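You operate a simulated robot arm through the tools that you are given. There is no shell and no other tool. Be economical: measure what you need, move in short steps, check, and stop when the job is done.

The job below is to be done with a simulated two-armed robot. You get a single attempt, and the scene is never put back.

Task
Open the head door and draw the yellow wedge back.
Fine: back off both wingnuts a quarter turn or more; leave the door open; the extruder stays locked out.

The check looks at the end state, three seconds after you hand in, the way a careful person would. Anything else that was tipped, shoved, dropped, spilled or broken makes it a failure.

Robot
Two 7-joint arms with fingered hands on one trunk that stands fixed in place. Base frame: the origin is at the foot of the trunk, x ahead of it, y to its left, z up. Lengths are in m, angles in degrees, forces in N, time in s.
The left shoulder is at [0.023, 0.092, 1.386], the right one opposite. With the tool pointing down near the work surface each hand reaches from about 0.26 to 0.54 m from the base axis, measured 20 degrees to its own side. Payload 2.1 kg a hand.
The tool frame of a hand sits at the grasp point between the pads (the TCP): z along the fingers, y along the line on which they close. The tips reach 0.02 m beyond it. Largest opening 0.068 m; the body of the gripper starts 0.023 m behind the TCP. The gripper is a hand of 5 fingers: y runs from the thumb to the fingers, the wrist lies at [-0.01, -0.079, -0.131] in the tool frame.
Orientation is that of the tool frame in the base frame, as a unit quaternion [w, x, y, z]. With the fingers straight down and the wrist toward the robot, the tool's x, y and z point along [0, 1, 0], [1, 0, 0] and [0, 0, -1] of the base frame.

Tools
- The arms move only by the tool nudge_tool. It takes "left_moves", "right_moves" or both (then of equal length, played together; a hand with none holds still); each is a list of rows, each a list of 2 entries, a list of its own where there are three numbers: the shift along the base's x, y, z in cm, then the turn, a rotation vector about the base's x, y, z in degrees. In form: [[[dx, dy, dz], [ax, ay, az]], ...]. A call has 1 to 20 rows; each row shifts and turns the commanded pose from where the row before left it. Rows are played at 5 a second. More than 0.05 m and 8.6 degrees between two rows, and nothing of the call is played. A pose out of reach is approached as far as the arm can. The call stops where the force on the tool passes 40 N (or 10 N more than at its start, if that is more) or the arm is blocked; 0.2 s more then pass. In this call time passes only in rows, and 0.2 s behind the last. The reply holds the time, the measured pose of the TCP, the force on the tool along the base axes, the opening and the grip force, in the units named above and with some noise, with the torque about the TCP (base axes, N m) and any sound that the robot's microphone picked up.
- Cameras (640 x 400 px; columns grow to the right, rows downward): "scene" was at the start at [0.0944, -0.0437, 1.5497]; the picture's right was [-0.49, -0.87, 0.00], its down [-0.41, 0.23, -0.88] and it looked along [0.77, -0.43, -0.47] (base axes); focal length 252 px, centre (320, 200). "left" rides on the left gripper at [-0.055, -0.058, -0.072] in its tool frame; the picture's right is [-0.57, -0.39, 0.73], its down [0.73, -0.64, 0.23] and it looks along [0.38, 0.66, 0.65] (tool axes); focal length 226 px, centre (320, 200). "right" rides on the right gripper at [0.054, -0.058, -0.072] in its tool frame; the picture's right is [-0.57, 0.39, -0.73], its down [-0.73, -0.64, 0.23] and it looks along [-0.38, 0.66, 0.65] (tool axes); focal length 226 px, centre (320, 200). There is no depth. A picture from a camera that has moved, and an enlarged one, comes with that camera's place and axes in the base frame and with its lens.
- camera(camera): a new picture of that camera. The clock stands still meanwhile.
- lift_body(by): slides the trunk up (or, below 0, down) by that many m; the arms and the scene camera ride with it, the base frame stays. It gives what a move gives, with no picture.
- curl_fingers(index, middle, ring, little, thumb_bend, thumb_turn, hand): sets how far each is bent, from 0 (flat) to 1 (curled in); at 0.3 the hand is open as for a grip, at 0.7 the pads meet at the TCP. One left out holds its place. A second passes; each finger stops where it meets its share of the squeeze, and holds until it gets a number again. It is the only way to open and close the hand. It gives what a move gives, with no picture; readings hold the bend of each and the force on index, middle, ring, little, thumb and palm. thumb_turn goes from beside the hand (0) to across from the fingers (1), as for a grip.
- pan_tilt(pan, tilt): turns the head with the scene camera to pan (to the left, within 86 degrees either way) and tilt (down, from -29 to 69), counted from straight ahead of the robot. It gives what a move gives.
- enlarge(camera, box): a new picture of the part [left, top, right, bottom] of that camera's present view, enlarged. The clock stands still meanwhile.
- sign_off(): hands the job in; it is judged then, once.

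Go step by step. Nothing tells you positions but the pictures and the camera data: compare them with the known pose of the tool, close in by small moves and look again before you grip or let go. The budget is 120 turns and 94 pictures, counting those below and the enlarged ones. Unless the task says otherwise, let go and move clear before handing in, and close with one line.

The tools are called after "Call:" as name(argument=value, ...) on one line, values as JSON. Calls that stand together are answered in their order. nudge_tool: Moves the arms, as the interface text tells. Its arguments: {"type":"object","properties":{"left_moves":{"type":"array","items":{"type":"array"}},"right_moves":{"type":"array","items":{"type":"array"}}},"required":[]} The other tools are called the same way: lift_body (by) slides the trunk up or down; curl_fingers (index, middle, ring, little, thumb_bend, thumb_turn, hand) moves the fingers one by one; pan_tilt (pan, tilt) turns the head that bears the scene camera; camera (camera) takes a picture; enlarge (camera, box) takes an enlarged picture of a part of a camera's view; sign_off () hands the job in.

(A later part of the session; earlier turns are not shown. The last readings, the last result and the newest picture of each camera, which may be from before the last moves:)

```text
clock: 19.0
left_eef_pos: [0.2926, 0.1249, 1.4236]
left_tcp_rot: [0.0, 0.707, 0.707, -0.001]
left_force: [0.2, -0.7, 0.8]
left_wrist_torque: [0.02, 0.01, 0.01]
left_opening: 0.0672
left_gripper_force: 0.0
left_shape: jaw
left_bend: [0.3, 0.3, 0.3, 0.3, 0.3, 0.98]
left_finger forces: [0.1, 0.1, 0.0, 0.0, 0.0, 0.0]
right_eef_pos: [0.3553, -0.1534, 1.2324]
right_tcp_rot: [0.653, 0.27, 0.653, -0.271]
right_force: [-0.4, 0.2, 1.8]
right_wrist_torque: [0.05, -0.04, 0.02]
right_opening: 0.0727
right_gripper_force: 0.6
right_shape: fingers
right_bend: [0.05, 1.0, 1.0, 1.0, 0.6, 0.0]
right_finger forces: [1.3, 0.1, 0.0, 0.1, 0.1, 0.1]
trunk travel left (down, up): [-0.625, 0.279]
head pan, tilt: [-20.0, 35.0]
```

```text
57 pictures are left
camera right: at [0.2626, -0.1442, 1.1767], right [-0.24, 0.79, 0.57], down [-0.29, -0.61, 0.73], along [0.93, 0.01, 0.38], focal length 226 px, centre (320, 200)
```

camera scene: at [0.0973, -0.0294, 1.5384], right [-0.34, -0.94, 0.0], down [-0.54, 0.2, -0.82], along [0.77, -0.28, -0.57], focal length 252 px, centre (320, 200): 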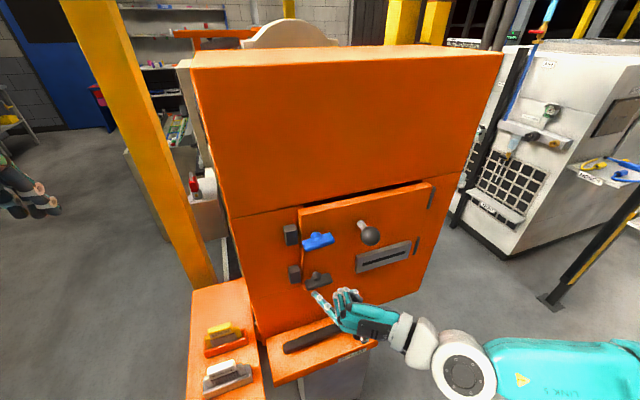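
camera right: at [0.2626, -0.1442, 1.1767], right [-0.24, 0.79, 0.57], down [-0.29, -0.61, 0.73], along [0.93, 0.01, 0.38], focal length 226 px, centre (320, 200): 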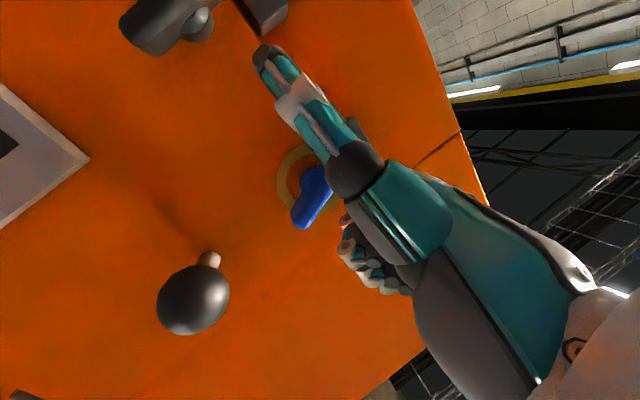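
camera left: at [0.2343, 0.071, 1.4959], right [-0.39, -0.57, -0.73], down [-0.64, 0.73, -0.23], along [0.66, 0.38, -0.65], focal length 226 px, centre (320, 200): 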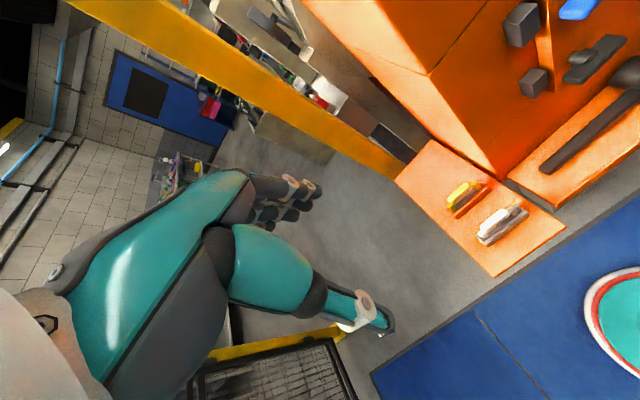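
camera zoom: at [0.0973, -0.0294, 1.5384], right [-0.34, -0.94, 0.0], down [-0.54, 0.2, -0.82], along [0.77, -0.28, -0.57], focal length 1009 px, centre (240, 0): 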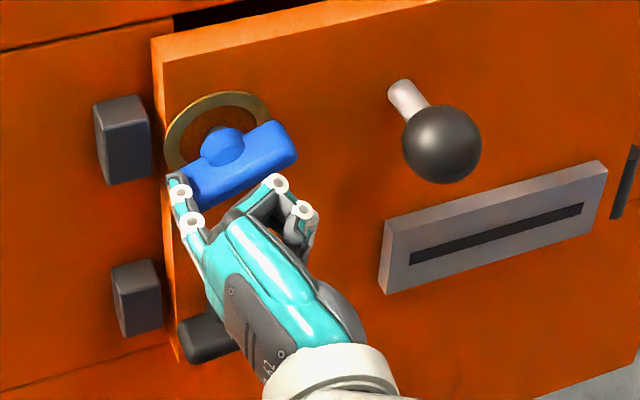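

The nut turns easily now with under 2 N. I continue the arc.

Call:
nudge_tool(right_moves=[[[0, -0.04, -0.65], [0, 0, 0]], [[0, -0.16, -0.41], [0, 0, 0]], [[0, -0.22, -0.37], [0, 0, 0]], [[0, -0.3, -0.34], [0, 0, 0]], [[0, -0.34, -0.27], [0, 0, 0]], [[0, -0.38, -0.21], [0, 0, 0]]])

Call:
enlarge(camera="scene", box=[280, 200, 400, 300])

```text
clock: 20.4
left_eef_pos: [0.2935, 0.1262, 1.4249]
left_tcp_rot: [-0.001, 0.707, 0.707, 0.0]
left_force: [-0.6, 0.2, 0.5]
left_wrist_torque: [0.01, -0.05, 0.02]
left_opening: 0.0678
left_gripper_force: 0.1
left_shape: jaw
left_bend: [0.3, 0.3, 0.3, 0.3, 0.3, 0.98]
left_finger forces: [0.0, 0.0, 0.1, 0.0, 0.0, 0.0]
right_eef_pos: [0.3544, -0.1683, 1.2098]
right_tcp_rot: [0.653, 0.271, 0.653, -0.271]
right_force: [0.2, 0.4, -0.4]
right_wrist_torque: [0.04, 0.0, 0.03]
right_opening: 0.0719
right_gripper_force: 0.1
right_shape: fingers
right_bend: [0.05, 1.0, 1.0, 1.0, 0.6, 0.0]
right_finger forces: [0.4, 0.1, 0.0, 0.1, 0.0, 0.1]
trunk travel left (down, up): [-0.625, 0.279]
head pan, tilt: [-20.0, 35.0]
```

```text
4.00 times, centred on (340, 250) of scene
camera zoom: at [0.0973, -0.0293, 1.5384], right [-0.34, -0.94, 0.0], down [-0.54, 0.2, -0.82], along [0.77, -0.28, -0.57], focal length 1009 px, centre (240, 0)
```

zoom: 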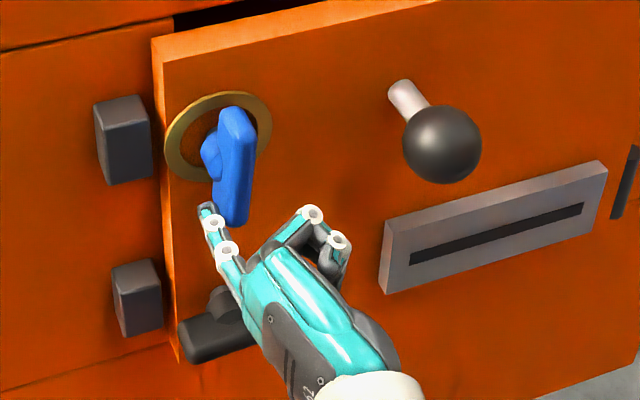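

The blue nut is about upright, close to a quarter turn. I push its lower end further for margin.

Call:
nudge_tool(right_moves=[[[0, -0.42, -0.12], [0, 0, 0]], [[0, -0.44, -0.07], [0, 0, 0]], [[0, -0.44, 0], [0, 0, 0]], [[0, -0.44, 0.1], [0, 0, 0]], [[0, -0.4, 0.15], [0, 0, 0]]])

Call:
enlarge(camera="scene", box=[280, 200, 400, 300])

```text
clock: 21.6
left_eef_pos: [0.2926, 0.1263, 1.4242]
left_tcp_rot: [-0.001, 0.707, 0.708, -0.001]
left_force: [-0.1, 0.2, -0.5]
left_wrist_torque: [-0.01, 0.01, 0.0]
left_opening: 0.0675
left_gripper_force: 0.0
left_shape: jaw
left_bend: [0.3, 0.3, 0.3, 0.3, 0.3, 0.98]
left_finger forces: [0.1, 0.0, 0.0, 0.0, 0.0, 0.0]
right_eef_pos: [0.3541, -0.189, 1.2103]
right_tcp_rot: [0.653, 0.271, 0.653, -0.271]
right_force: [0.0, 1.0, 0.3]
right_wrist_torque: [0.0, 0.03, 0.04]
right_opening: 0.0712
right_gripper_force: 0.3
right_shape: fingers
right_bend: [0.04, 1.0, 1.0, 1.0, 0.6, 0.0]
right_finger forces: [0.6, 0.0, 0.0, 0.0, 0.0, 0.0]
trunk travel left (down, up): [-0.625, 0.279]
head pan, tilt: [-20.0, 35.0]
```

```text
4.00 times, centred on (340, 250) of scene
camera zoom: at [0.0973, -0.0293, 1.5384], right [-0.34, -0.94, 0.0], down [-0.54, 0.2, -0.82], along [0.77, -0.28, -0.57], focal length 1009 px, centre (240, 0)
```

zoom: 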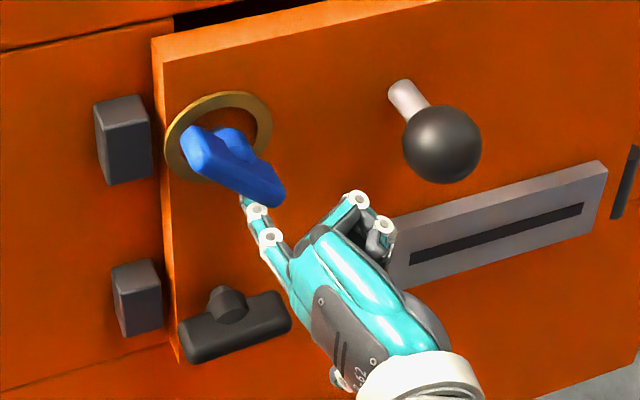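

Blue is turned about 130°. I back off and line the index up above the left end of the black nut.

Call:
nudge_tool(right_moves=[[[-2, 0, 0], [0, 0, 0]], [[-2, 0, 0], [0, 0, 0]], [[-1.5, 0, 0], [0, 0, 0]], [[0, 1.6, -2], [0, 0, 0]], [[0, 1.6, -2], [0, 0, 0]], [[0, 0, -2], [0, 0, 0]]])

Call:
enlarge(camera="scene", box=[280, 210, 420, 330])

Call:
camera(camera="right")

```text
clock: 23.0
left_eef_pos: [0.2932, 0.1251, 1.4249]
left_tcp_rot: [-0.001, 0.707, 0.707, -0.001]
left_force: [-0.5, 0.1, 0.2]
left_wrist_torque: [-0.01, -0.03, 0.01]
left_opening: 0.0676
left_gripper_force: 0.1
left_shape: jaw
left_bend: [0.3, 0.3, 0.3, 0.3, 0.3, 0.98]
left_finger forces: [0.0, 0.0, 0.0, 0.1, 0.1, 0.0]
right_eef_pos: [0.3004, -0.158, 1.1489]
right_tcp_rot: [0.654, 0.27, 0.653, -0.271]
right_force: [-0.3, -0.3, 0.3]
right_wrist_torque: [0.03, -0.05, 0.0]
right_opening: 0.0713
right_gripper_force: 0.1
right_shape: fingers
right_bend: [0.05, 1.0, 1.0, 1.0, 0.6, 0.0]
right_finger forces: [0.0, 0.0, 0.0, 0.1, 0.1, 0.0]
trunk travel left (down, up): [-0.625, 0.279]
head pan, tilt: [-20.0, 35.0]
```

```text
3.33 times, centred on (350, 270) of scene
camera zoom: at [0.0973, -0.0293, 1.5384], right [-0.34, -0.94, 0.0], down [-0.54, 0.2, -0.82], along [0.77, -0.28, -0.57], focal length 841 px, centre (220, -33)
```

zoom: 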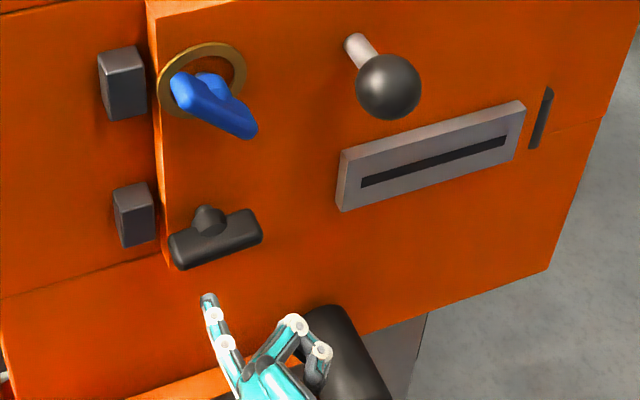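

```text
53 pictures are left
camera right: at [0.2079, -0.1479, 1.0946], right [-0.24, 0.79, 0.57], down [-0.29, -0.62, 0.73], along [0.93, 0.01, 0.38], focal length 226 px, centre (320, 200)
```

right: 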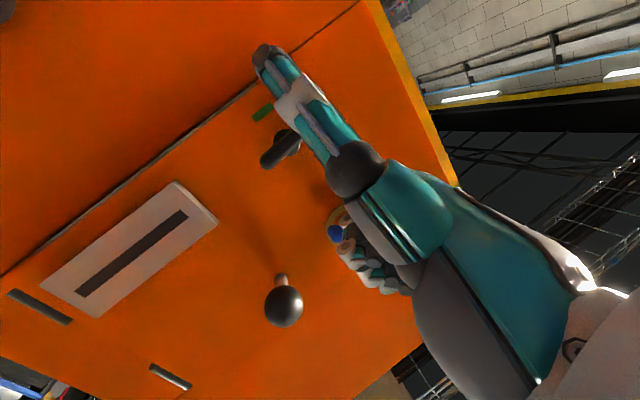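

The geometry matches the blue case. Forward, then the same arc in steps.

Call:
nudge_tool(right_moves=[[[1.5, 0, 0], [0, 0, 0]], [[1.5, 0, 0], [0, 0, 0]], [[1.5, 0, 0], [0, 0, 0]], [[1.1, 0, 0], [0, 0, 0]]])

Call:
enlarge(camera="scene", box=[280, 210, 420, 330])

Call:
nudge_tool(right_moves=[[[0, 0, -0.7], [0, 0, 0]], [[0, 0, -0.7], [0, 0, 0]], [[0.0, 0.2, -0.4], [0, 0, 0]], [[0, 0.15, -0.4], [0, 0, 0]], [[0, 0.06, -0.44], [0, 0, 0]], [[0, 0, -0.44], [0, 0, 0]]])

Call:
enlarge(camera="scene", box=[280, 210, 420, 330])

```text
clock: 24.0
left_eef_pos: [0.2937, 0.1259, 1.4245]
left_tcp_rot: [-0.001, 0.707, 0.707, -0.001]
left_force: [-0.1, 0.1, -0.2]
left_wrist_torque: [0.0, -0.01, 0.02]
left_opening: 0.0675
left_gripper_force: 0.1
left_shape: jaw
left_bend: [0.3, 0.3, 0.3, 0.3, 0.3, 0.98]
left_finger forces: [0.0, 0.0, 0.0, 0.1, 0.0, 0.0]
right_eef_pos: [0.3572, -0.1574, 1.1499]
right_tcp_rot: [0.653, 0.271, 0.654, -0.27]
right_force: [-0.3, 0.0, -0.1]
right_wrist_torque: [0.02, 0.0, 0.0]
right_opening: 0.0711
right_gripper_force: 0.0
right_shape: fingers
right_bend: [0.05, 1.0, 1.0, 1.0, 0.6, 0.0]
right_finger forces: [0.1, 0.0, 0.0, 0.0, 0.0, 0.1]
trunk travel left (down, up): [-0.625, 0.279]
head pan, tilt: [-20.0, 35.0]
```

```text
3.33 times, centred on (350, 270) of scene
camera zoom: at [0.0975, -0.0293, 1.5384], right [-0.34, -0.94, 0.0], down [-0.54, 0.2, -0.82], along [0.77, -0.28, -0.57], focal length 841 px, centre (220, -33)
```

zoom: 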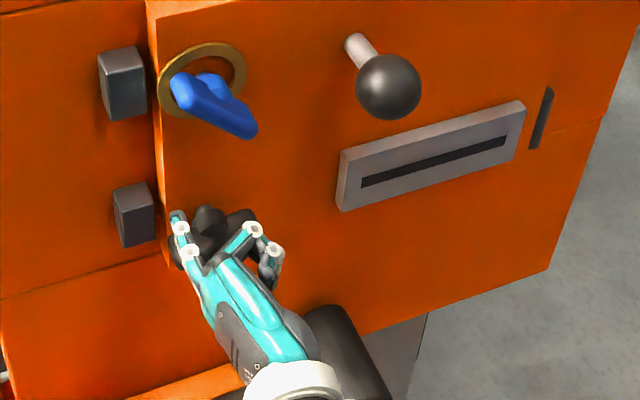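

```text
clock: 25.4
left_eef_pos: [0.2937, 0.1253, 1.4241]
left_tcp_rot: [0.0, 0.707, 0.707, -0.001]
left_force: [-0.5, 0.7, 0.3]
left_wrist_torque: [-0.02, 0.01, 0.0]
left_opening: 0.0677
left_gripper_force: 0.1
left_shape: jaw
left_bend: [0.3, 0.3, 0.3, 0.3, 0.3, 0.98]
left_finger forces: [0.0, 0.1, 0.0, 0.1, 0.0, 0.0]
right_eef_pos: [0.3552, -0.1543, 1.1184]
right_tcp_rot: [0.653, 0.271, 0.653, -0.271]
right_force: [-0.6, -0.2, 1.1]
right_wrist_torque: [0.02, 0.02, -0.01]
right_opening: 0.072
right_gripper_force: 0.5
right_shape: fingers
right_bend: [0.05, 1.0, 1.0, 1.0, 0.6, 0.0]
right_finger forces: [0.5, 0.1, 0.1, 0.1, 0.1, 0.0]
trunk travel left (down, up): [-0.625, 0.279]
head pan, tilt: [-20.0, 35.0]
```

```text
3.33 times, centred on (350, 270) of scene
camera zoom: at [0.0973, -0.0294, 1.5384], right [-0.34, -0.94, 0.0], down [-0.54, 0.2, -0.82], along [0.77, -0.28, -0.57], focal length 841 px, centre (220, -33)
```

zoom: 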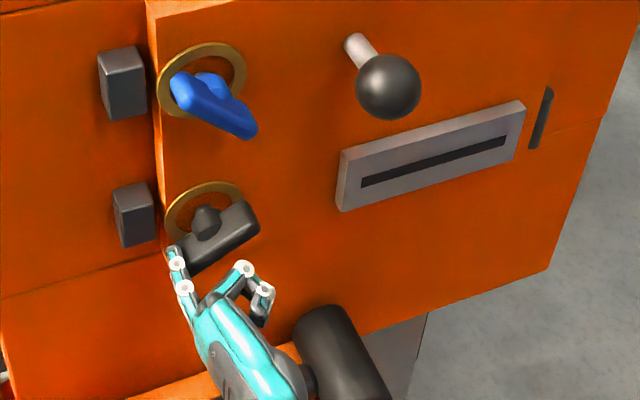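

It is turning as well. I continue the arc.

Call:
nudge_tool(right_moves=[[[0, -0.04, -0.65], [0, 0, 0]], [[0, -0.16, -0.41], [0, 0, 0]], [[0, -0.22, -0.37], [0, 0, 0]], [[0, -0.3, -0.34], [0, 0, 0]], [[0, -0.34, -0.27], [0, 0, 0]], [[0, -0.38, -0.21], [0, 0, 0]], [[0, -0.42, -0.12], [0, 0, 0]], [[0, -0.44, -0.07], [0, 0, 0]], [[0, -0.44, 0], [0, 0, 0]], [[0, -0.44, 0.1], [0, 0, 0]], [[0, -0.4, 0.15], [0, 0, 0]]])

Call:
enlarge(camera="scene", box=[280, 210, 420, 330])

```text
clock: 27.8
left_eef_pos: [0.2932, 0.1264, 1.424]
left_tcp_rot: [0.0, 0.707, 0.707, -0.001]
left_force: [0.6, 0.4, 0.4]
left_wrist_torque: [0.02, 0.01, 0.02]
left_opening: 0.0674
left_gripper_force: 0.1
left_shape: jaw
left_bend: [0.3, 0.3, 0.3, 0.3, 0.3, 0.98]
left_finger forces: [0.0, 0.0, 0.1, 0.0, 0.0, 0.1]
right_eef_pos: [0.3554, -0.1897, 1.0978]
right_tcp_rot: [0.653, 0.27, 0.654, -0.271]
right_force: [0.4, -0.2, -0.1]
right_wrist_torque: [-0.03, -0.01, 0.02]
right_opening: 0.0716
right_gripper_force: 0.1
right_shape: fingers
right_bend: [0.05, 1.0, 1.0, 1.0, 0.6, 0.0]
right_finger forces: [0.3, 0.0, 0.1, 0.0, 0.0, 0.1]
trunk travel left (down, up): [-0.625, 0.279]
head pan, tilt: [-20.0, 35.0]
```

```text
3.33 times, centred on (350, 270) of scene
camera zoom: at [0.0974, -0.0293, 1.5384], right [-0.34, -0.94, 0.0], down [-0.54, 0.2, -0.82], along [0.77, -0.28, -0.57], focal length 841 px, centre (220, -33)
```

zoom: 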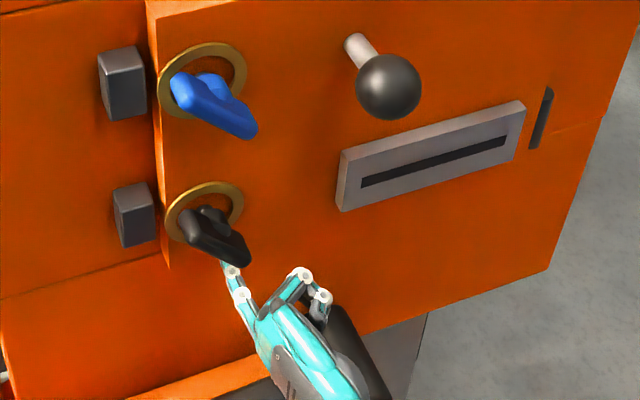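

Both nuts are turned well past a quarter. Next I grip the ball knob from above and below, so it can pivot between the pads while the door swings. First I back off and reorient.

Call:
nudge_tool(right_moves=[[[-2, 0, 0], [0, 0, 0]], [[-2, 0, 0], [0, 0, 0]], [[-2, 0, 0], [0, 0, 0]], [[-1, 0, 2], [0, 0, 7.5]], [[0, 0, 2], [0, 0, 7.5]], [[0, 0, 2], [0, 0, 7.5]], [[0, 0, 2], [0, 0, 7.5]], [[0, 0, 2], [0, 0, 7.5]], [[0, 0, 2], [0, 0, 7.5]]])

Call:
nudge_tool(right_moves=[[[0, -0.3, 0.1], [7.5, 0, 0]], [[0, -0.3, 0.1], [7.5, 0, 0]], [[0, -0.3, 0.1], [7.5, 0, 0]], [[0, -0.3, 0.1], [7.5, 0, 0]], [[0, -0.3, 0.1], [7.5, 0, 0]], [[0, -0.3, 0.1], [7.5, 0, 0]], [[0, -0.3, 0.1], [7.5, 0, 0]], [[0, -0.3, 0.1], [7.5, 0, 0]], [[0, -0.3, 0], [7.5, 0, 0]], [[0, -0.3, 0], [7.5, 0, 0]], [[0, -0.3, 0], [7.5, 0, 0]], [[0, -0.3, 0], [7.5, 0, 0]]])

Call:
curl_fingers(hand="right", index=0.3, middle=0.3, ring=0.3, little=0.3, thumb_bend=0.3, thumb_turn=1)

Call:
camera(camera="scene")

Call:
camera(camera="right")

```text
clock: 29.8
left_eef_pos: [0.2941, 0.1252, 1.4245]
left_tcp_rot: [-0.001, 0.707, 0.707, -0.001]
left_force: [0.5, 0.7, 0.1]
left_wrist_torque: [0.0, 0.0, -0.02]
left_opening: 0.0676
left_gripper_force: 0.1
left_shape: jaw
left_bend: [0.3, 0.3, 0.3, 0.3, 0.3, 0.98]
left_finger forces: [0.1, 0.0, 0.0, 0.0, 0.0, 0.0]
right_eef_pos: [0.2876, -0.188, 1.2165]
right_tcp_rot: [0.707, -0.001, 0.707, 0.0]
right_force: [-0.8, 0.1, 0.5]
right_wrist_torque: [-0.01, -0.02, -0.02]
right_opening: 0.0712
right_gripper_force: 0.0
right_shape: fingers
right_bend: [0.05, 1.0, 1.0, 1.0, 0.6, 0.0]
right_finger forces: [0.1, 0.1, 0.0, 0.0, 0.0, 0.1]
trunk travel left (down, up): [-0.625, 0.279]
head pan, tilt: [-20.0, 35.0]
```

```text
clock: 32.4
left_eef_pos: [0.2936, 0.1259, 1.4237]
left_tcp_rot: [-0.001, 0.707, 0.707, -0.001]
left_force: [0.7, -1.0, -0.2]
left_wrist_torque: [0.0, -0.01, 0.0]
left_opening: 0.0676
left_gripper_force: 0.2
left_shape: jaw
left_bend: [0.3, 0.3, 0.3, 0.3, 0.3, 0.98]
left_finger forces: [0.1, 0.0, 0.0, 0.0, 0.0, 0.0]
right_eef_pos: [0.2848, -0.2241, 1.2256]
right_tcp_rot: [0.5, 0.501, 0.499, 0.5]
right_force: [0.2, 0.0, 0.1]
right_wrist_torque: [0.02, -0.02, -0.05]
right_opening: 0.0716
right_gripper_force: 0.0
right_shape: fingers
right_bend: [0.05, 1.0, 1.0, 1.0, 0.6, 0.0]
right_finger forces: [0.0, 0.1, 0.0, 0.1, 0.0, 0.0]
trunk travel left (down, up): [-0.625, 0.279]
head pan, tilt: [-20.0, 35.0]
```

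```text
clock: 33.4
left_eef_pos: [0.2921, 0.1255, 1.4244]
left_tcp_rot: [-0.001, 0.707, 0.708, 0.0]
left_force: [-0.1, -0.1, -0.4]
left_wrist_torque: [0.02, 0.02, 0.01]
left_opening: 0.0674
left_gripper_force: 0.0
left_shape: jaw
left_bend: [0.3, 0.3, 0.3, 0.3, 0.3, 0.98]
left_finger forces: [0.0, 0.1, 0.1, 0.0, 0.0, 0.0]
right_eef_pos: [0.2844, -0.2241, 1.2254]
right_tcp_rot: [0.5, 0.501, 0.5, 0.5]
right_force: [0.3, -0.1, -0.2]
right_wrist_torque: [-0.02, 0.01, 0.01]
right_opening: 0.0623
right_gripper_force: 0.1
right_shape: fingers
right_bend: [0.3, 0.3, 0.3, 0.3, 0.3, 0.98]
right_finger forces: [0.0, 0.1, 0.0, 0.0, 0.0, 0.0]
trunk travel left (down, up): [-0.625, 0.279]
head pan, tilt: [-20.0, 35.0]
```

```text
49 pictures are left
camera scene: at [0.0973, -0.0294, 1.5384], right [-0.34, -0.94, 0.0], down [-0.54, 0.2, -0.82], along [0.77, -0.28, -0.57], focal length 252 px, centre (320, 200)
```

scene: 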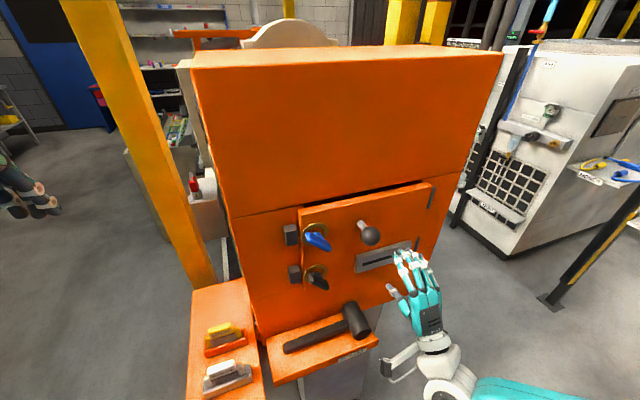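

```text
48 pictures are left
camera right: at [0.2131, -0.1707, 1.166], right [-0.73, -0.57, 0.39], down [0.23, -0.73, -0.64], along [0.65, -0.38, 0.66], focal length 226 px, centre (320, 200)
```

right: 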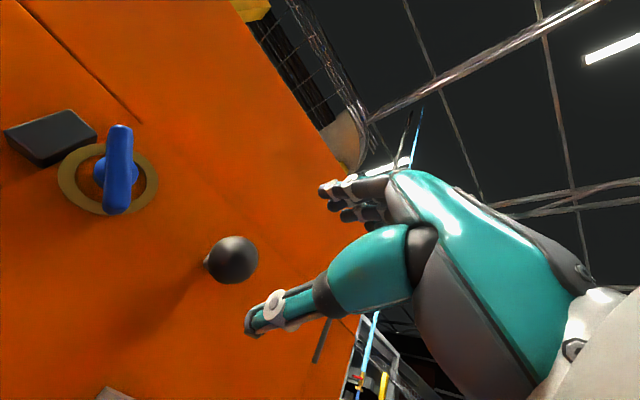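

The knob is confirmed near (0.377,-0.229,1.224). I move forward around it and close.

Call:
nudge_tool(right_moves=[[[2, 0, 0], [0, 0, 0]], [[2, 0, 0], [0, 0, 0]], [[2, 0, 0], [0, 0, 0]], [[1.5, 0, 0], [0, 0, 0]], [[1.5, 0, 0], [0, 0, 0]], [[0.6, 0, 0], [0, 0, 0]]])

Call:
curl_fingers(hand="right", index=0.75, middle=0.75, ring=0.75, little=0.75, thumb_bend=0.75)

Call:
enlarge(camera="scene", box=[280, 190, 460, 310])

Call:
camera(camera="right")

```text
clock: 34.8
left_eef_pos: [0.2931, 0.1257, 1.4241]
left_tcp_rot: [0.0, 0.707, 0.707, -0.001]
left_force: [0.5, -0.2, 0.3]
left_wrist_torque: [0.01, 0.0, 0.02]
left_opening: 0.0677
left_gripper_force: 0.1
left_shape: jaw
left_bend: [0.3, 0.3, 0.3, 0.3, 0.3, 0.98]
left_finger forces: [0.0, 0.1, 0.0, 0.0, 0.0, 0.0]
right_eef_pos: [0.3817, -0.2245, 1.2254]
right_tcp_rot: [0.5, 0.5, 0.5, 0.5]
right_force: [0.3, 1.0, -0.7]
right_wrist_torque: [-0.01, -0.01, 0.02]
right_opening: 0.0624
right_gripper_force: 0.1
right_shape: fingers
right_bend: [0.3, 0.3, 0.3, 0.3, 0.3, 0.98]
right_finger forces: [0.0, 0.1, 0.0, 0.1, 0.0, 0.0]
trunk travel left (down, up): [-0.625, 0.279]
head pan, tilt: [-20.0, 35.0]
```

```text
clock: 35.8
left_eef_pos: [0.2934, 0.1268, 1.4245]
left_tcp_rot: [0.0, 0.707, 0.708, -0.001]
left_force: [0.8, 0.5, 0.2]
left_wrist_torque: [-0.01, 0.01, -0.03]
left_opening: 0.0675
left_gripper_force: 0.0
left_shape: jaw
left_bend: [0.3, 0.3, 0.3, 0.3, 0.3, 0.98]
left_finger forces: [0.0, 0.0, 0.0, 0.1, 0.0, 0.0]
right_eef_pos: [0.3814, -0.2248, 1.2258]
right_tcp_rot: [0.5, 0.5, 0.5, 0.5]
right_force: [1.3, -2.0, 4.0]
right_wrist_torque: [-0.12, -0.07, 0.06]
right_opening: 0.0071
right_gripper_force: 16.4
right_shape: fingers
right_bend: [0.74, 0.63, 0.72, 0.74, 0.63, 1.0]
right_finger forces: [6.9, 6.3, 5.7, 1.4, 12.1, 0.0]
trunk travel left (down, up): [-0.625, 0.279]
head pan, tilt: [-20.0, 35.0]
```

```text
3.33 times, centred on (370, 250) of scene
camera zoom: at [0.0973, -0.0295, 1.5385], right [-0.34, -0.94, 0.0], down [-0.54, 0.2, -0.82], along [0.77, -0.28, -0.57], focal length 841 px, centre (153, 33)
```

zoom: 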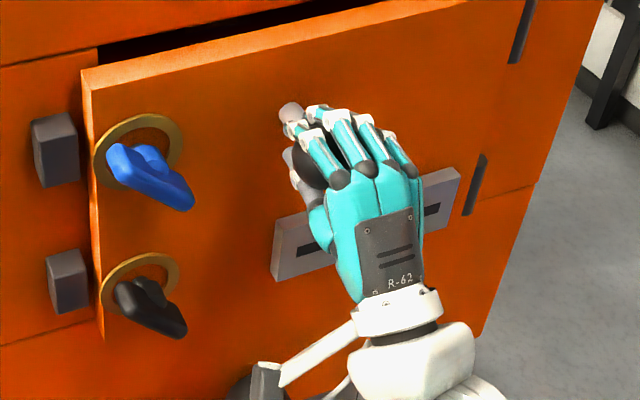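

```text
46 pictures are left
camera right: at [0.31, -0.1704, 1.1673], right [-0.73, -0.57, 0.39], down [0.23, -0.73, -0.64], along [0.65, -0.38, 0.66], focal length 226 px, centre (320, 200)
```

right: 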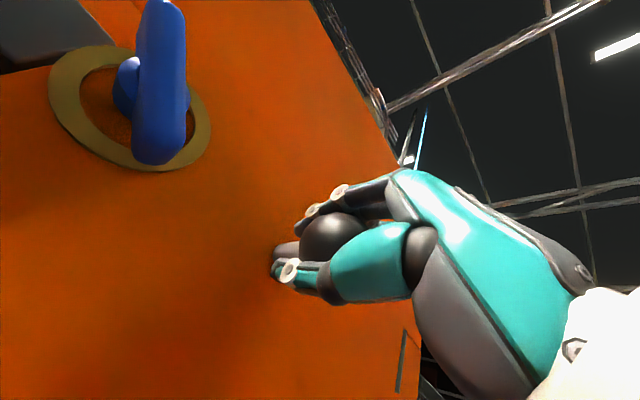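

A good wrap around the ball. I pull gently along the hinge arc, at first 10°.

Call:
nudge_tool(right_moves=[[[-0.7, -0.3, 0], [0, 0, 0]], [[-0.7, -0.3, 0], [0, 0, 0]], [[-0.65, -0.35, 0], [0, 0, 0]], [[-0.65, -0.35, 0], [0, 0, 0]]])

Call:
camera(camera="scene")

```text
clock: 36.8
left_eef_pos: [0.2917, 0.1294, 1.4238]
left_tcp_rot: [0.0, 0.707, 0.707, 0.0]
left_force: [0.5, -0.6, -0.1]
left_wrist_torque: [0.01, -0.04, 0.0]
left_opening: 0.0675
left_gripper_force: 0.0
left_shape: jaw
left_bend: [0.3, 0.3, 0.3, 0.3, 0.3, 0.98]
left_finger forces: [0.0, 0.0, 0.0, 0.1, 0.0, 0.0]
right_eef_pos: [0.3535, -0.2357, 1.2257]
right_tcp_rot: [0.501, 0.5, 0.5, 0.499]
right_force: [-2.7, 8.9, 3.6]
right_wrist_torque: [-0.1, -0.02, 0.2]
right_opening: 0.0056
right_gripper_force: 14.5
right_shape: fingers
right_bend: [0.74, 0.63, 0.72, 0.74, 0.66, 1.0]
right_finger forces: [7.7, 4.9, 4.5, 1.2, 10.9, 0.0]
trunk travel left (down, up): [-0.625, 0.279]
head pan, tilt: [-20.0, 35.0]
```

```text
45 pictures are left
camera scene: at [0.0965, -0.0271, 1.5385], right [-0.34, -0.94, 0.0], down [-0.54, 0.2, -0.82], along [0.77, -0.28, -0.57], focal length 252 px, centre (320, 200)
```

scene: 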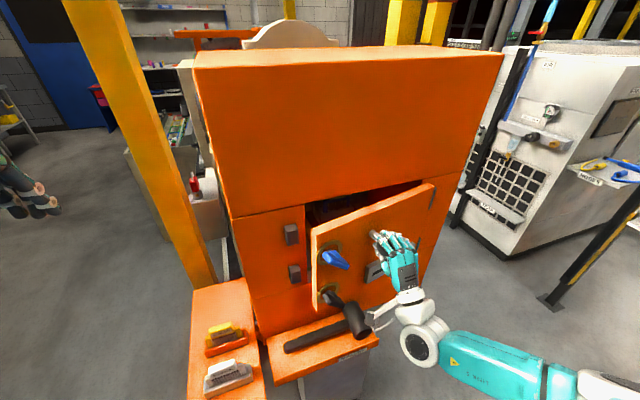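

The door swings. I continue the arc with a little yaw to follow it.

Call:
nudge_tool(right_moves=[[[-1.25, -0.55, 0], [0, 0, 3]], [[-1.25, -0.65, 0], [0, 0, 3]], [[-1.2, -0.75, 0], [0, 0, 3]], [[-1.1, -0.85, 0], [0, 0, 3]]])

Call:
camera(camera="scene")

```text
clock: 37.8
left_eef_pos: [0.2937, 0.1253, 1.4241]
left_tcp_rot: [-0.001, 0.707, 0.707, 0.0]
left_force: [-0.1, 0.0, 0.6]
left_wrist_torque: [-0.01, -0.01, -0.02]
left_opening: 0.0676
left_gripper_force: 0.0
left_shape: jaw
left_bend: [0.3, 0.3, 0.3, 0.3, 0.3, 0.98]
left_finger forces: [0.0, 0.0, 0.0, 0.1, 0.0, 0.0]
right_eef_pos: [0.3061, -0.266, 1.225]
right_tcp_rot: [0.446, 0.445, 0.548, 0.55]
right_force: [3.5, -1.3, 6.8]
right_wrist_torque: [-0.06, -0.13, 0.26]
right_opening: 0.004
right_gripper_force: 18.0
right_shape: fingers
right_bend: [0.74, 0.63, 0.72, 0.74, 0.66, 1.0]
right_finger forces: [8.9, 6.2, 8.4, 3.1, 8.9, 0.0]
trunk travel left (down, up): [-0.625, 0.279]
head pan, tilt: [-20.0, 35.0]
```

```text
44 pictures are left
camera scene: at [0.0975, -0.0294, 1.5385], right [-0.34, -0.94, 0.0], down [-0.54, 0.2, -0.82], along [0.77, -0.28, -0.57], focal length 252 px, centre (320, 200)
```

scene: 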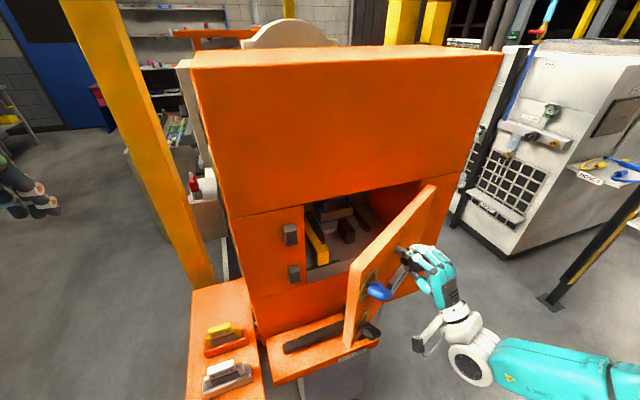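

About 30° open, and a yellow piece shows inside on the left. I keep swinging.

Call:
nudge_tool(right_moves=[[[-0.9, -1.1, 0], [0, 0, 4]], [[-0.8, -1.25, 0], [0, 0, 4]], [[-0.64, -1.34, 0], [0, 0, 4]], [[-0.54, -1.4, 0], [0, 0, 4]], [[-0.4, -1.43, 0], [0, 0, 4]]])

Call:
camera(camera="scene")

```text
clock: 39.0
left_eef_pos: [0.2932, 0.1264, 1.4248]
left_tcp_rot: [0.0, 0.707, 0.707, 0.0]
left_force: [-0.9, 0.1, -0.2]
left_wrist_torque: [-0.01, 0.03, -0.03]
left_opening: 0.0677
left_gripper_force: 0.1
left_shape: jaw
left_bend: [0.3, 0.3, 0.3, 0.3, 0.3, 0.98]
left_finger forces: [0.0, 0.1, 0.0, 0.0, 0.1, 0.0]
right_eef_pos: [0.2786, -0.2373, 1.2567]
right_tcp_rot: [0.36, 0.359, 0.603, 0.615]
right_force: [0.5, -0.2, -0.7]
right_wrist_torque: [0.01, 0.0, -0.02]
right_opening: 0.0
right_gripper_force: 0.0
right_shape: fingers
right_bend: [0.75, 0.75, 0.75, 0.75, 0.71, 1.0]
right_finger forces: [0.1, 0.0, 0.0, 0.1, 0.0, 0.0]
right hand out of reach, approached as far as the arm can: row 1, 2, 3, 4, 5
trunk travel left (down, up): [-0.625, 0.279]
head pan, tilt: [-20.0, 35.0]
```

```text
43 pictures are left
camera scene: at [0.0964, -0.0285, 1.5385], right [-0.34, -0.94, 0.0], down [-0.54, 0.2, -0.82], along [0.77, -0.28, -0.57], focal length 252 px, centre (320, 200)
```

scene: 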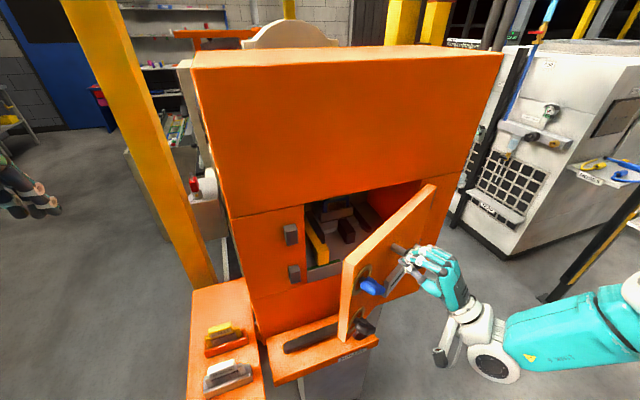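

The hand slipped off the knob at about 35° because the arm ran out of reach. The door stays put. I check the clearance before moving away.

Call:
enlarge(camera="scene", box=[290, 170, 490, 350])

Call:
camera(camera="right")

```text
2.22 times, centred on (390, 260) of scene
camera zoom: at [0.0964, -0.0285, 1.5385], right [-0.34, -0.94, 0.0], down [-0.54, 0.2, -0.82], along [0.77, -0.28, -0.57], focal length 560 px, centre (164, 67)
```

zoom: 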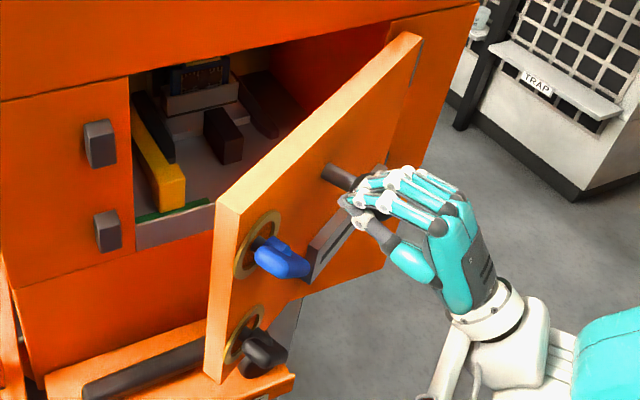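

```text
41 pictures are left
camera right: at [0.1909, -0.2246, 1.1988], right [-0.37, -0.85, 0.37], down [0.56, -0.52, -0.64], along [0.74, -0.03, 0.67], focal length 226 px, centre (320, 200)
```

right: 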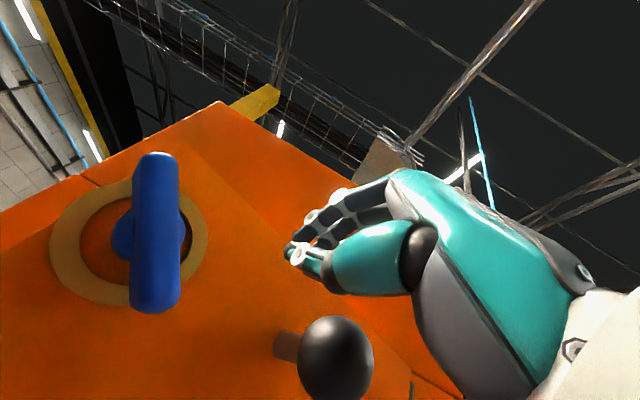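

The hand is just above the ball and free. I raise it clear and turn it to point down.

Call:
nudge_tool(right_moves=[[[0, 0, 3], [0, 0, 0]], [[0, 0, 3], [0, 0, 0]], [[0, 0, 3], [0, 0, -7]], [[0, 0, 3], [0, 0, -7]], [[0, 0, 2.5], [0, 0, -7]], [[0, 0, 0], [0, 0, -7]]])

Call:
nudge_tool(right_moves=[[[0, 0, 0], [0, 7.5, 0]], [[0, 0, 0], [0, 7.5, 0]], [[0, 0, 0], [0, 7.5, 0]], [[0, 0, 0], [0, 7.5, 0]], [[0, 0, 0], [0, 7.5, 0]], [[0, 0, 0], [0, 7.5, 0]], [[0, 0, 0], [0, 7.5, 0]], [[0, 0, 0], [0, 7.5, 0]], [[0, 0, 0], [0, 7.5, 0]], [[0, 0, 0], [0, 7.5, 0]], [[0, 0, 0], [0, 7.5, 0]], [[0, 0, 0], [0, 7.5, 0]]])

Call:
camera(camera="scene")

```text
clock: 40.4
left_eef_pos: [0.2936, 0.1265, 1.4246]
left_tcp_rot: [0.0, 0.707, 0.707, -0.001]
left_force: [-0.5, 0.7, -0.1]
left_wrist_torque: [0.03, 0.01, 0.0]
left_opening: 0.0674
left_gripper_force: 0.1
left_shape: jaw
left_bend: [0.3, 0.3, 0.3, 0.3, 0.3, 0.98]
left_finger forces: [0.1, 0.0, 0.1, 0.0, 0.0, 0.0]
right_eef_pos: [0.281, -0.2379, 1.3526]
right_tcp_rot: [0.496, 0.494, 0.499, 0.51]
right_force: [0.4, 0.7, 0.7]
right_wrist_torque: [-0.03, 0.0, -0.02]
right_opening: 0.0
right_gripper_force: 0.2
right_shape: fingers
right_bend: [0.75, 0.75, 0.75, 0.75, 0.71, 1.0]
right_finger forces: [0.0, 0.0, 0.1, 0.1, 0.0, 0.0]
right hand out of reach, approached as far as the arm can: row 1, 2
trunk travel left (down, up): [-0.625, 0.279]
head pan, tilt: [-20.0, 35.0]
```

```text
clock: 43.0
left_eef_pos: [0.2949, 0.1261, 1.4238]
left_tcp_rot: [0.0, 0.707, 0.707, -0.001]
left_force: [-0.2, -0.9, -0.9]
left_wrist_torque: [0.0, 0.03, -0.01]
left_opening: 0.0675
left_gripper_force: 0.1
left_shape: jaw
left_bend: [0.3, 0.3, 0.3, 0.3, 0.3, 0.98]
left_finger forces: [0.0, 0.0, 0.0, 0.1, 0.0, 0.0]
right_eef_pos: [0.3041, -0.2575, 1.3394]
right_tcp_rot: [-0.003, 0.71, 0.704, 0.011]
right_force: [0.2, 0.4, -0.2]
right_wrist_torque: [0.01, 0.01, -0.01]
right_opening: 0.0
right_gripper_force: 0.0
right_shape: fingers
right_bend: [0.75, 0.75, 0.75, 0.75, 0.71, 1.0]
right_finger forces: [0.0, 0.0, 0.0, 0.1, 0.0, 0.0]
right hand out of reach, approached as far as the arm can: row 2, 3, 4, 5
trunk travel left (down, up): [-0.625, 0.279]
head pan, tilt: [-20.0, 35.0]
```

```text
40 pictures are left
camera scene: at [0.0977, -0.0294, 1.5384], right [-0.34, -0.94, 0.0], down [-0.54, 0.2, -0.82], along [0.77, -0.28, -0.57], focal length 252 px, centre (320, 200)
```

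scene: 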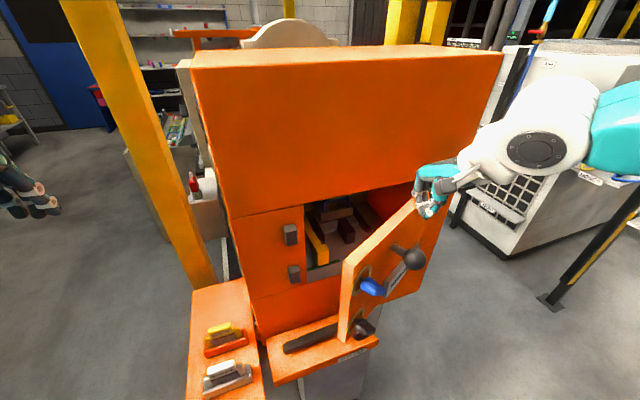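

The hand points down now. I will straddle the door's top edge, fingers inside and thumb outside, near the free end and swing it by that. First I open the hand, yaw it and move above the edge.

Call:
curl_fingers(hand="right", index=0.3, middle=0.3, ring=0.3, little=0.3, thumb_bend=0.3)

Call:
nudge_tool(right_moves=[[[0, 0, 1.5], [0, 0, 6]], [[0.5, 2, 0], [0, 0, 6]], [[1, 2, 0], [0, 0, 6]], [[1, 2, 0], [0, 0, 6]], [[1, 2, 0], [0, 0, 6]]])

Call:
enlarge(camera="scene", box=[290, 130, 490, 330])

Call:
camera(camera="right")

```text
clock: 44.0
left_eef_pos: [0.2937, 0.1257, 1.4234]
left_tcp_rot: [0.0, 0.707, 0.707, -0.001]
left_force: [-0.5, 0.1, 1.1]
left_wrist_torque: [0.0, -0.03, -0.03]
left_opening: 0.0678
left_gripper_force: 0.0
left_shape: jaw
left_bend: [0.3, 0.3, 0.3, 0.3, 0.3, 0.98]
left_finger forces: [0.1, 0.0, 0.0, 0.1, 0.0, 0.0]
right_eef_pos: [0.3037, -0.259, 1.3389]
right_tcp_rot: [-0.003, 0.711, 0.703, 0.011]
right_force: [0.1, 0.0, 1.2]
right_wrist_torque: [0.05, 0.02, 0.0]
right_opening: 0.0623
right_gripper_force: 0.1
right_shape: fingers
right_bend: [0.3, 0.3, 0.3, 0.3, 0.3, 0.98]
right_finger forces: [0.0, 0.0, 0.0, 0.0, 0.0, 0.0]
trunk travel left (down, up): [-0.625, 0.279]
head pan, tilt: [-20.0, 35.0]
```

```text
clock: 45.2
left_eef_pos: [0.294, 0.1278, 1.4236]
left_tcp_rot: [-0.001, 0.708, 0.707, -0.001]
left_force: [-0.7, -0.1, -0.4]
left_wrist_torque: [-0.01, 0.0, 0.0]
left_opening: 0.0675
left_gripper_force: 0.0
left_shape: jaw
left_bend: [0.3, 0.3, 0.3, 0.3, 0.3, 0.98]
left_finger forces: [0.0, 0.0, 0.0, 0.1, 0.0, 0.0]
right_eef_pos: [0.3403, -0.1768, 1.3537]
right_tcp_rot: [-0.004, 0.503, 0.864, 0.011]
right_force: [0.2, -0.1, -0.5]
right_wrist_torque: [-0.01, 0.02, 0.03]
right_opening: 0.0622
right_gripper_force: 0.1
right_shape: fingers
right_bend: [0.3, 0.3, 0.3, 0.3, 0.3, 0.98]
right_finger forces: [0.0, 0.1, 0.0, 0.1, 0.1, 0.0]
trunk travel left (down, up): [-0.625, 0.279]
head pan, tilt: [-20.0, 35.0]
```

```text
2.00 times, centred on (390, 230) of scene
camera zoom: at [0.0978, -0.0292, 1.5384], right [-0.34, -0.94, 0.0], down [-0.54, 0.2, -0.82], along [0.77, -0.28, -0.57], focal length 504 px, centre (180, 140)
```

zoom: 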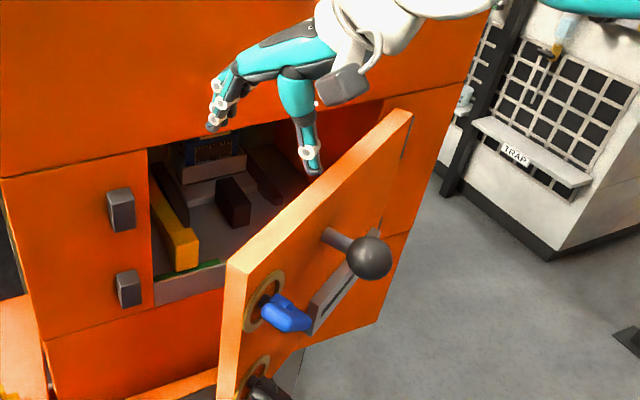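

```text
38 pictures are left
camera right: at [0.2621, -0.1615, 1.4257], right [0.61, -0.32, 0.72], down [-0.19, -0.95, -0.25], along [0.77, 0.01, -0.64], focal length 226 px, centre (320, 200)
```

right: 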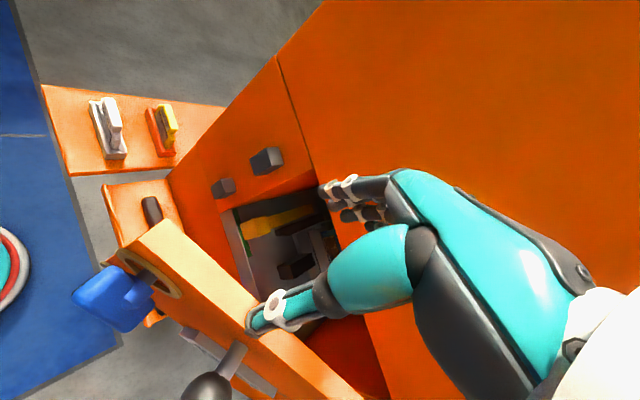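

The thumb is outside and the fingers inside the door line by calculation, about 2 cm clear each side. I lower 9 cm in steps.

Call:
nudge_tool(right_moves=[[[0, 0, -2], [0, 0, 0]], [[0, 0, -2], [0, 0, 0]], [[0, 0, -2], [0, 0, 0]], [[0, 0, -1.5], [0, 0, 0]], [[0, 0, -1.3], [0, 0, 0]]])

Call:
enlarge(camera="scene", box=[290, 130, 490, 330])

Call:
camera(camera="right")

```text
clock: 46.4
left_eef_pos: [0.2928, 0.1276, 1.4243]
left_tcp_rot: [-0.001, 0.707, 0.707, -0.001]
left_force: [0.2, -0.5, -0.6]
left_wrist_torque: [0.01, 0.0, 0.0]
left_opening: 0.068
left_gripper_force: 0.1
left_shape: jaw
left_bend: [0.3, 0.3, 0.3, 0.3, 0.3, 0.98]
left_finger forces: [0.0, 0.1, 0.0, 0.1, 0.0, 0.0]
right_eef_pos: [0.3395, -0.1802, 1.2659]
right_tcp_rot: [-0.005, 0.504, 0.863, 0.01]
right_force: [-0.7, 0.0, 0.5]
right_wrist_torque: [0.0, -0.01, -0.02]
right_opening: 0.0629
right_gripper_force: 0.4
right_shape: fingers
right_bend: [0.3, 0.3, 0.3, 0.3, 0.29, 0.98]
right_finger forces: [0.0, 0.0, 0.0, 0.1, 0.7, 0.0]
trunk travel left (down, up): [-0.625, 0.279]
head pan, tilt: [-20.0, 35.0]
```

```text
2.00 times, centred on (390, 230) of scene
camera zoom: at [0.0975, -0.0295, 1.5384], right [-0.34, -0.94, 0.0], down [-0.54, 0.2, -0.82], along [0.77, -0.28, -0.57], focal length 504 px, centre (180, 140)
```

zoom: 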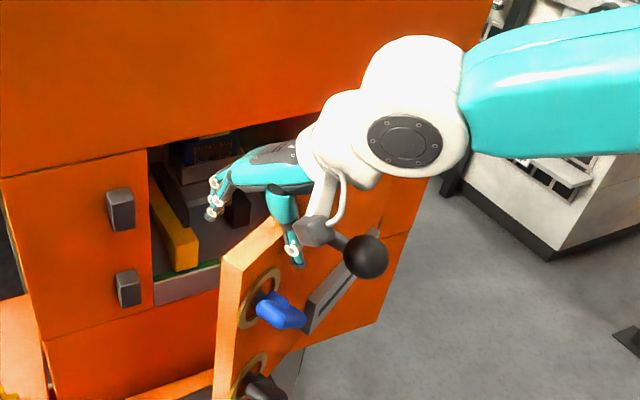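

```text
36 pictures are left
camera right: at [0.2621, -0.1634, 1.3377], right [0.61, -0.32, 0.72], down [-0.2, -0.95, -0.25], along [0.76, 0.01, -0.64], focal length 226 px, centre (320, 200)
```

right: 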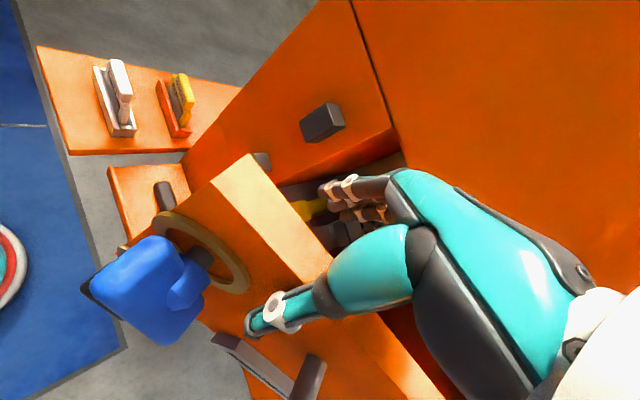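

The door is straddled. I close lightly and swing it along the hinge arc with matching yaw.

Call:
curl_fingers(hand="right", index=0.5, middle=0.5, ring=0.5, little=0.5)

Call:
nudge_tool(right_moves=[[[-1.69, -0.96, 0], [0, 0, 5]], [[-1.66, -1.09, 0], [0, 0, 5]], [[-1.56, -1.24, 0], [0, 0, 5]], [[-1.44, -1.37, 0], [0, 0, 5]]])

Call:
camera(camera="scene")

```text
clock: 47.4
left_eef_pos: [0.2935, 0.1257, 1.424]
left_tcp_rot: [-0.001, 0.707, 0.707, 0.0]
left_force: [0.0, 0.1, 0.4]
left_wrist_torque: [-0.02, -0.02, 0.02]
left_opening: 0.0674
left_gripper_force: 0.1
left_shape: jaw
left_bend: [0.3, 0.3, 0.3, 0.3, 0.3, 0.98]
left_finger forces: [0.1, 0.0, 0.1, 0.0, 0.0, 0.0]
right_eef_pos: [0.3392, -0.18, 1.2665]
right_tcp_rot: [-0.005, 0.504, 0.863, 0.01]
right_force: [-0.5, -0.1, 0.4]
right_wrist_torque: [0.02, 0.01, 0.01]
right_opening: 0.0465
right_gripper_force: 0.4
right_shape: fingers
right_bend: [0.5, 0.5, 0.5, 0.5, 0.29, 0.98]
right_finger forces: [0.0, 0.0, 0.0, 0.0, 0.4, 0.0]
trunk travel left (down, up): [-0.625, 0.279]
head pan, tilt: [-20.0, 35.0]
```

```text
clock: 48.4
left_eef_pos: [0.2938, 0.1248, 1.4238]
left_tcp_rot: [-0.002, 0.707, 0.708, 0.0]
left_force: [0.6, 0.7, 0.4]
left_wrist_torque: [0.0, 0.0, 0.01]
left_opening: 0.0676
left_gripper_force: 0.1
left_shape: jaw
left_bend: [0.3, 0.3, 0.3, 0.3, 0.3, 0.98]
left_finger forces: [0.0, 0.1, 0.1, 0.0, 0.0, 0.1]
right_eef_pos: [0.276, -0.2277, 1.267]
right_tcp_rot: [-0.005, 0.345, 0.938, 0.009]
right_force: [0.2, -0.7, 0.1]
right_wrist_torque: [0.01, 0.02, 0.02]
right_opening: 0.0457
right_gripper_force: 0.1
right_shape: fingers
right_bend: [0.5, 0.5, 0.5, 0.5, 0.3, 0.98]
right_finger forces: [0.1, 0.0, 0.1, 0.0, 0.0, 0.1]
trunk travel left (down, up): [-0.625, 0.279]
head pan, tilt: [-20.0, 35.0]
```

```text
35 pictures are left
camera scene: at [0.0972, -0.0298, 1.5384], right [-0.34, -0.94, 0.0], down [-0.54, 0.2, -0.82], along [0.77, -0.28, -0.57], focal length 252 px, centre (320, 200)
```

scene: 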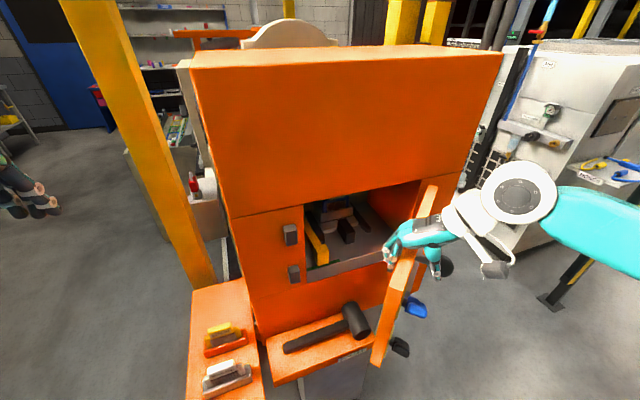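

It swings freely. I continue to about 80–85°.

Call:
nudge_tool(right_moves=[[[-1.32, -1.49, 0], [0, 0, 5]], [[-1.18, -1.6, 0], [0, 0, 5]], [[-1.04, -1.7, 0], [0, 0, 5]], [[-0.89, -1.78, 0], [0, 0, 5]], [[-0.73, -1.85, 0], [0, 0, 5]], [[-0.56, -1.9, 0], [0, 0, 5]], [[-0.4, -1.95, 0], [0, 0, 5]]])

Call:
camera(camera="scene")

```text
clock: 50.0
left_eef_pos: [0.2941, 0.1244, 1.4241]
left_tcp_rot: [-0.002, 0.708, 0.706, 0.0]
left_force: [-0.8, 0.1, -0.2]
left_wrist_torque: [0.01, -0.01, -0.02]
left_opening: 0.0675
left_gripper_force: 0.0
left_shape: jaw
left_bend: [0.3, 0.3, 0.3, 0.3, 0.3, 0.98]
left_finger forces: [0.0, 0.1, 0.1, 0.0, 0.0, 0.1]
right_eef_pos: [0.2136, -0.3491, 1.2677]
right_tcp_rot: [-0.01, 0.048, 0.999, 0.007]
right_force: [0.3, -0.2, -0.5]
right_wrist_torque: [0.0, 0.0, -0.01]
right_opening: 0.0459
right_gripper_force: 0.0
right_shape: fingers
right_bend: [0.5, 0.5, 0.5, 0.5, 0.3, 0.98]
right_finger forces: [0.0, 0.0, 0.0, 0.0, 0.0, 0.0]
trunk travel left (down, up): [-0.625, 0.279]
head pan, tilt: [-20.0, 35.0]
```

```text
34 pictures are left
camera scene: at [0.0973, -0.0298, 1.5384], right [-0.34, -0.94, 0.0], down [-0.54, 0.2, -0.82], along [0.77, -0.28, -0.57], focal length 252 px, centre (320, 200)
```

scene: 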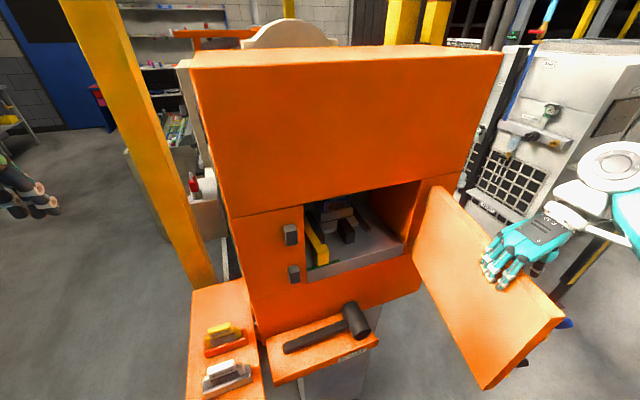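

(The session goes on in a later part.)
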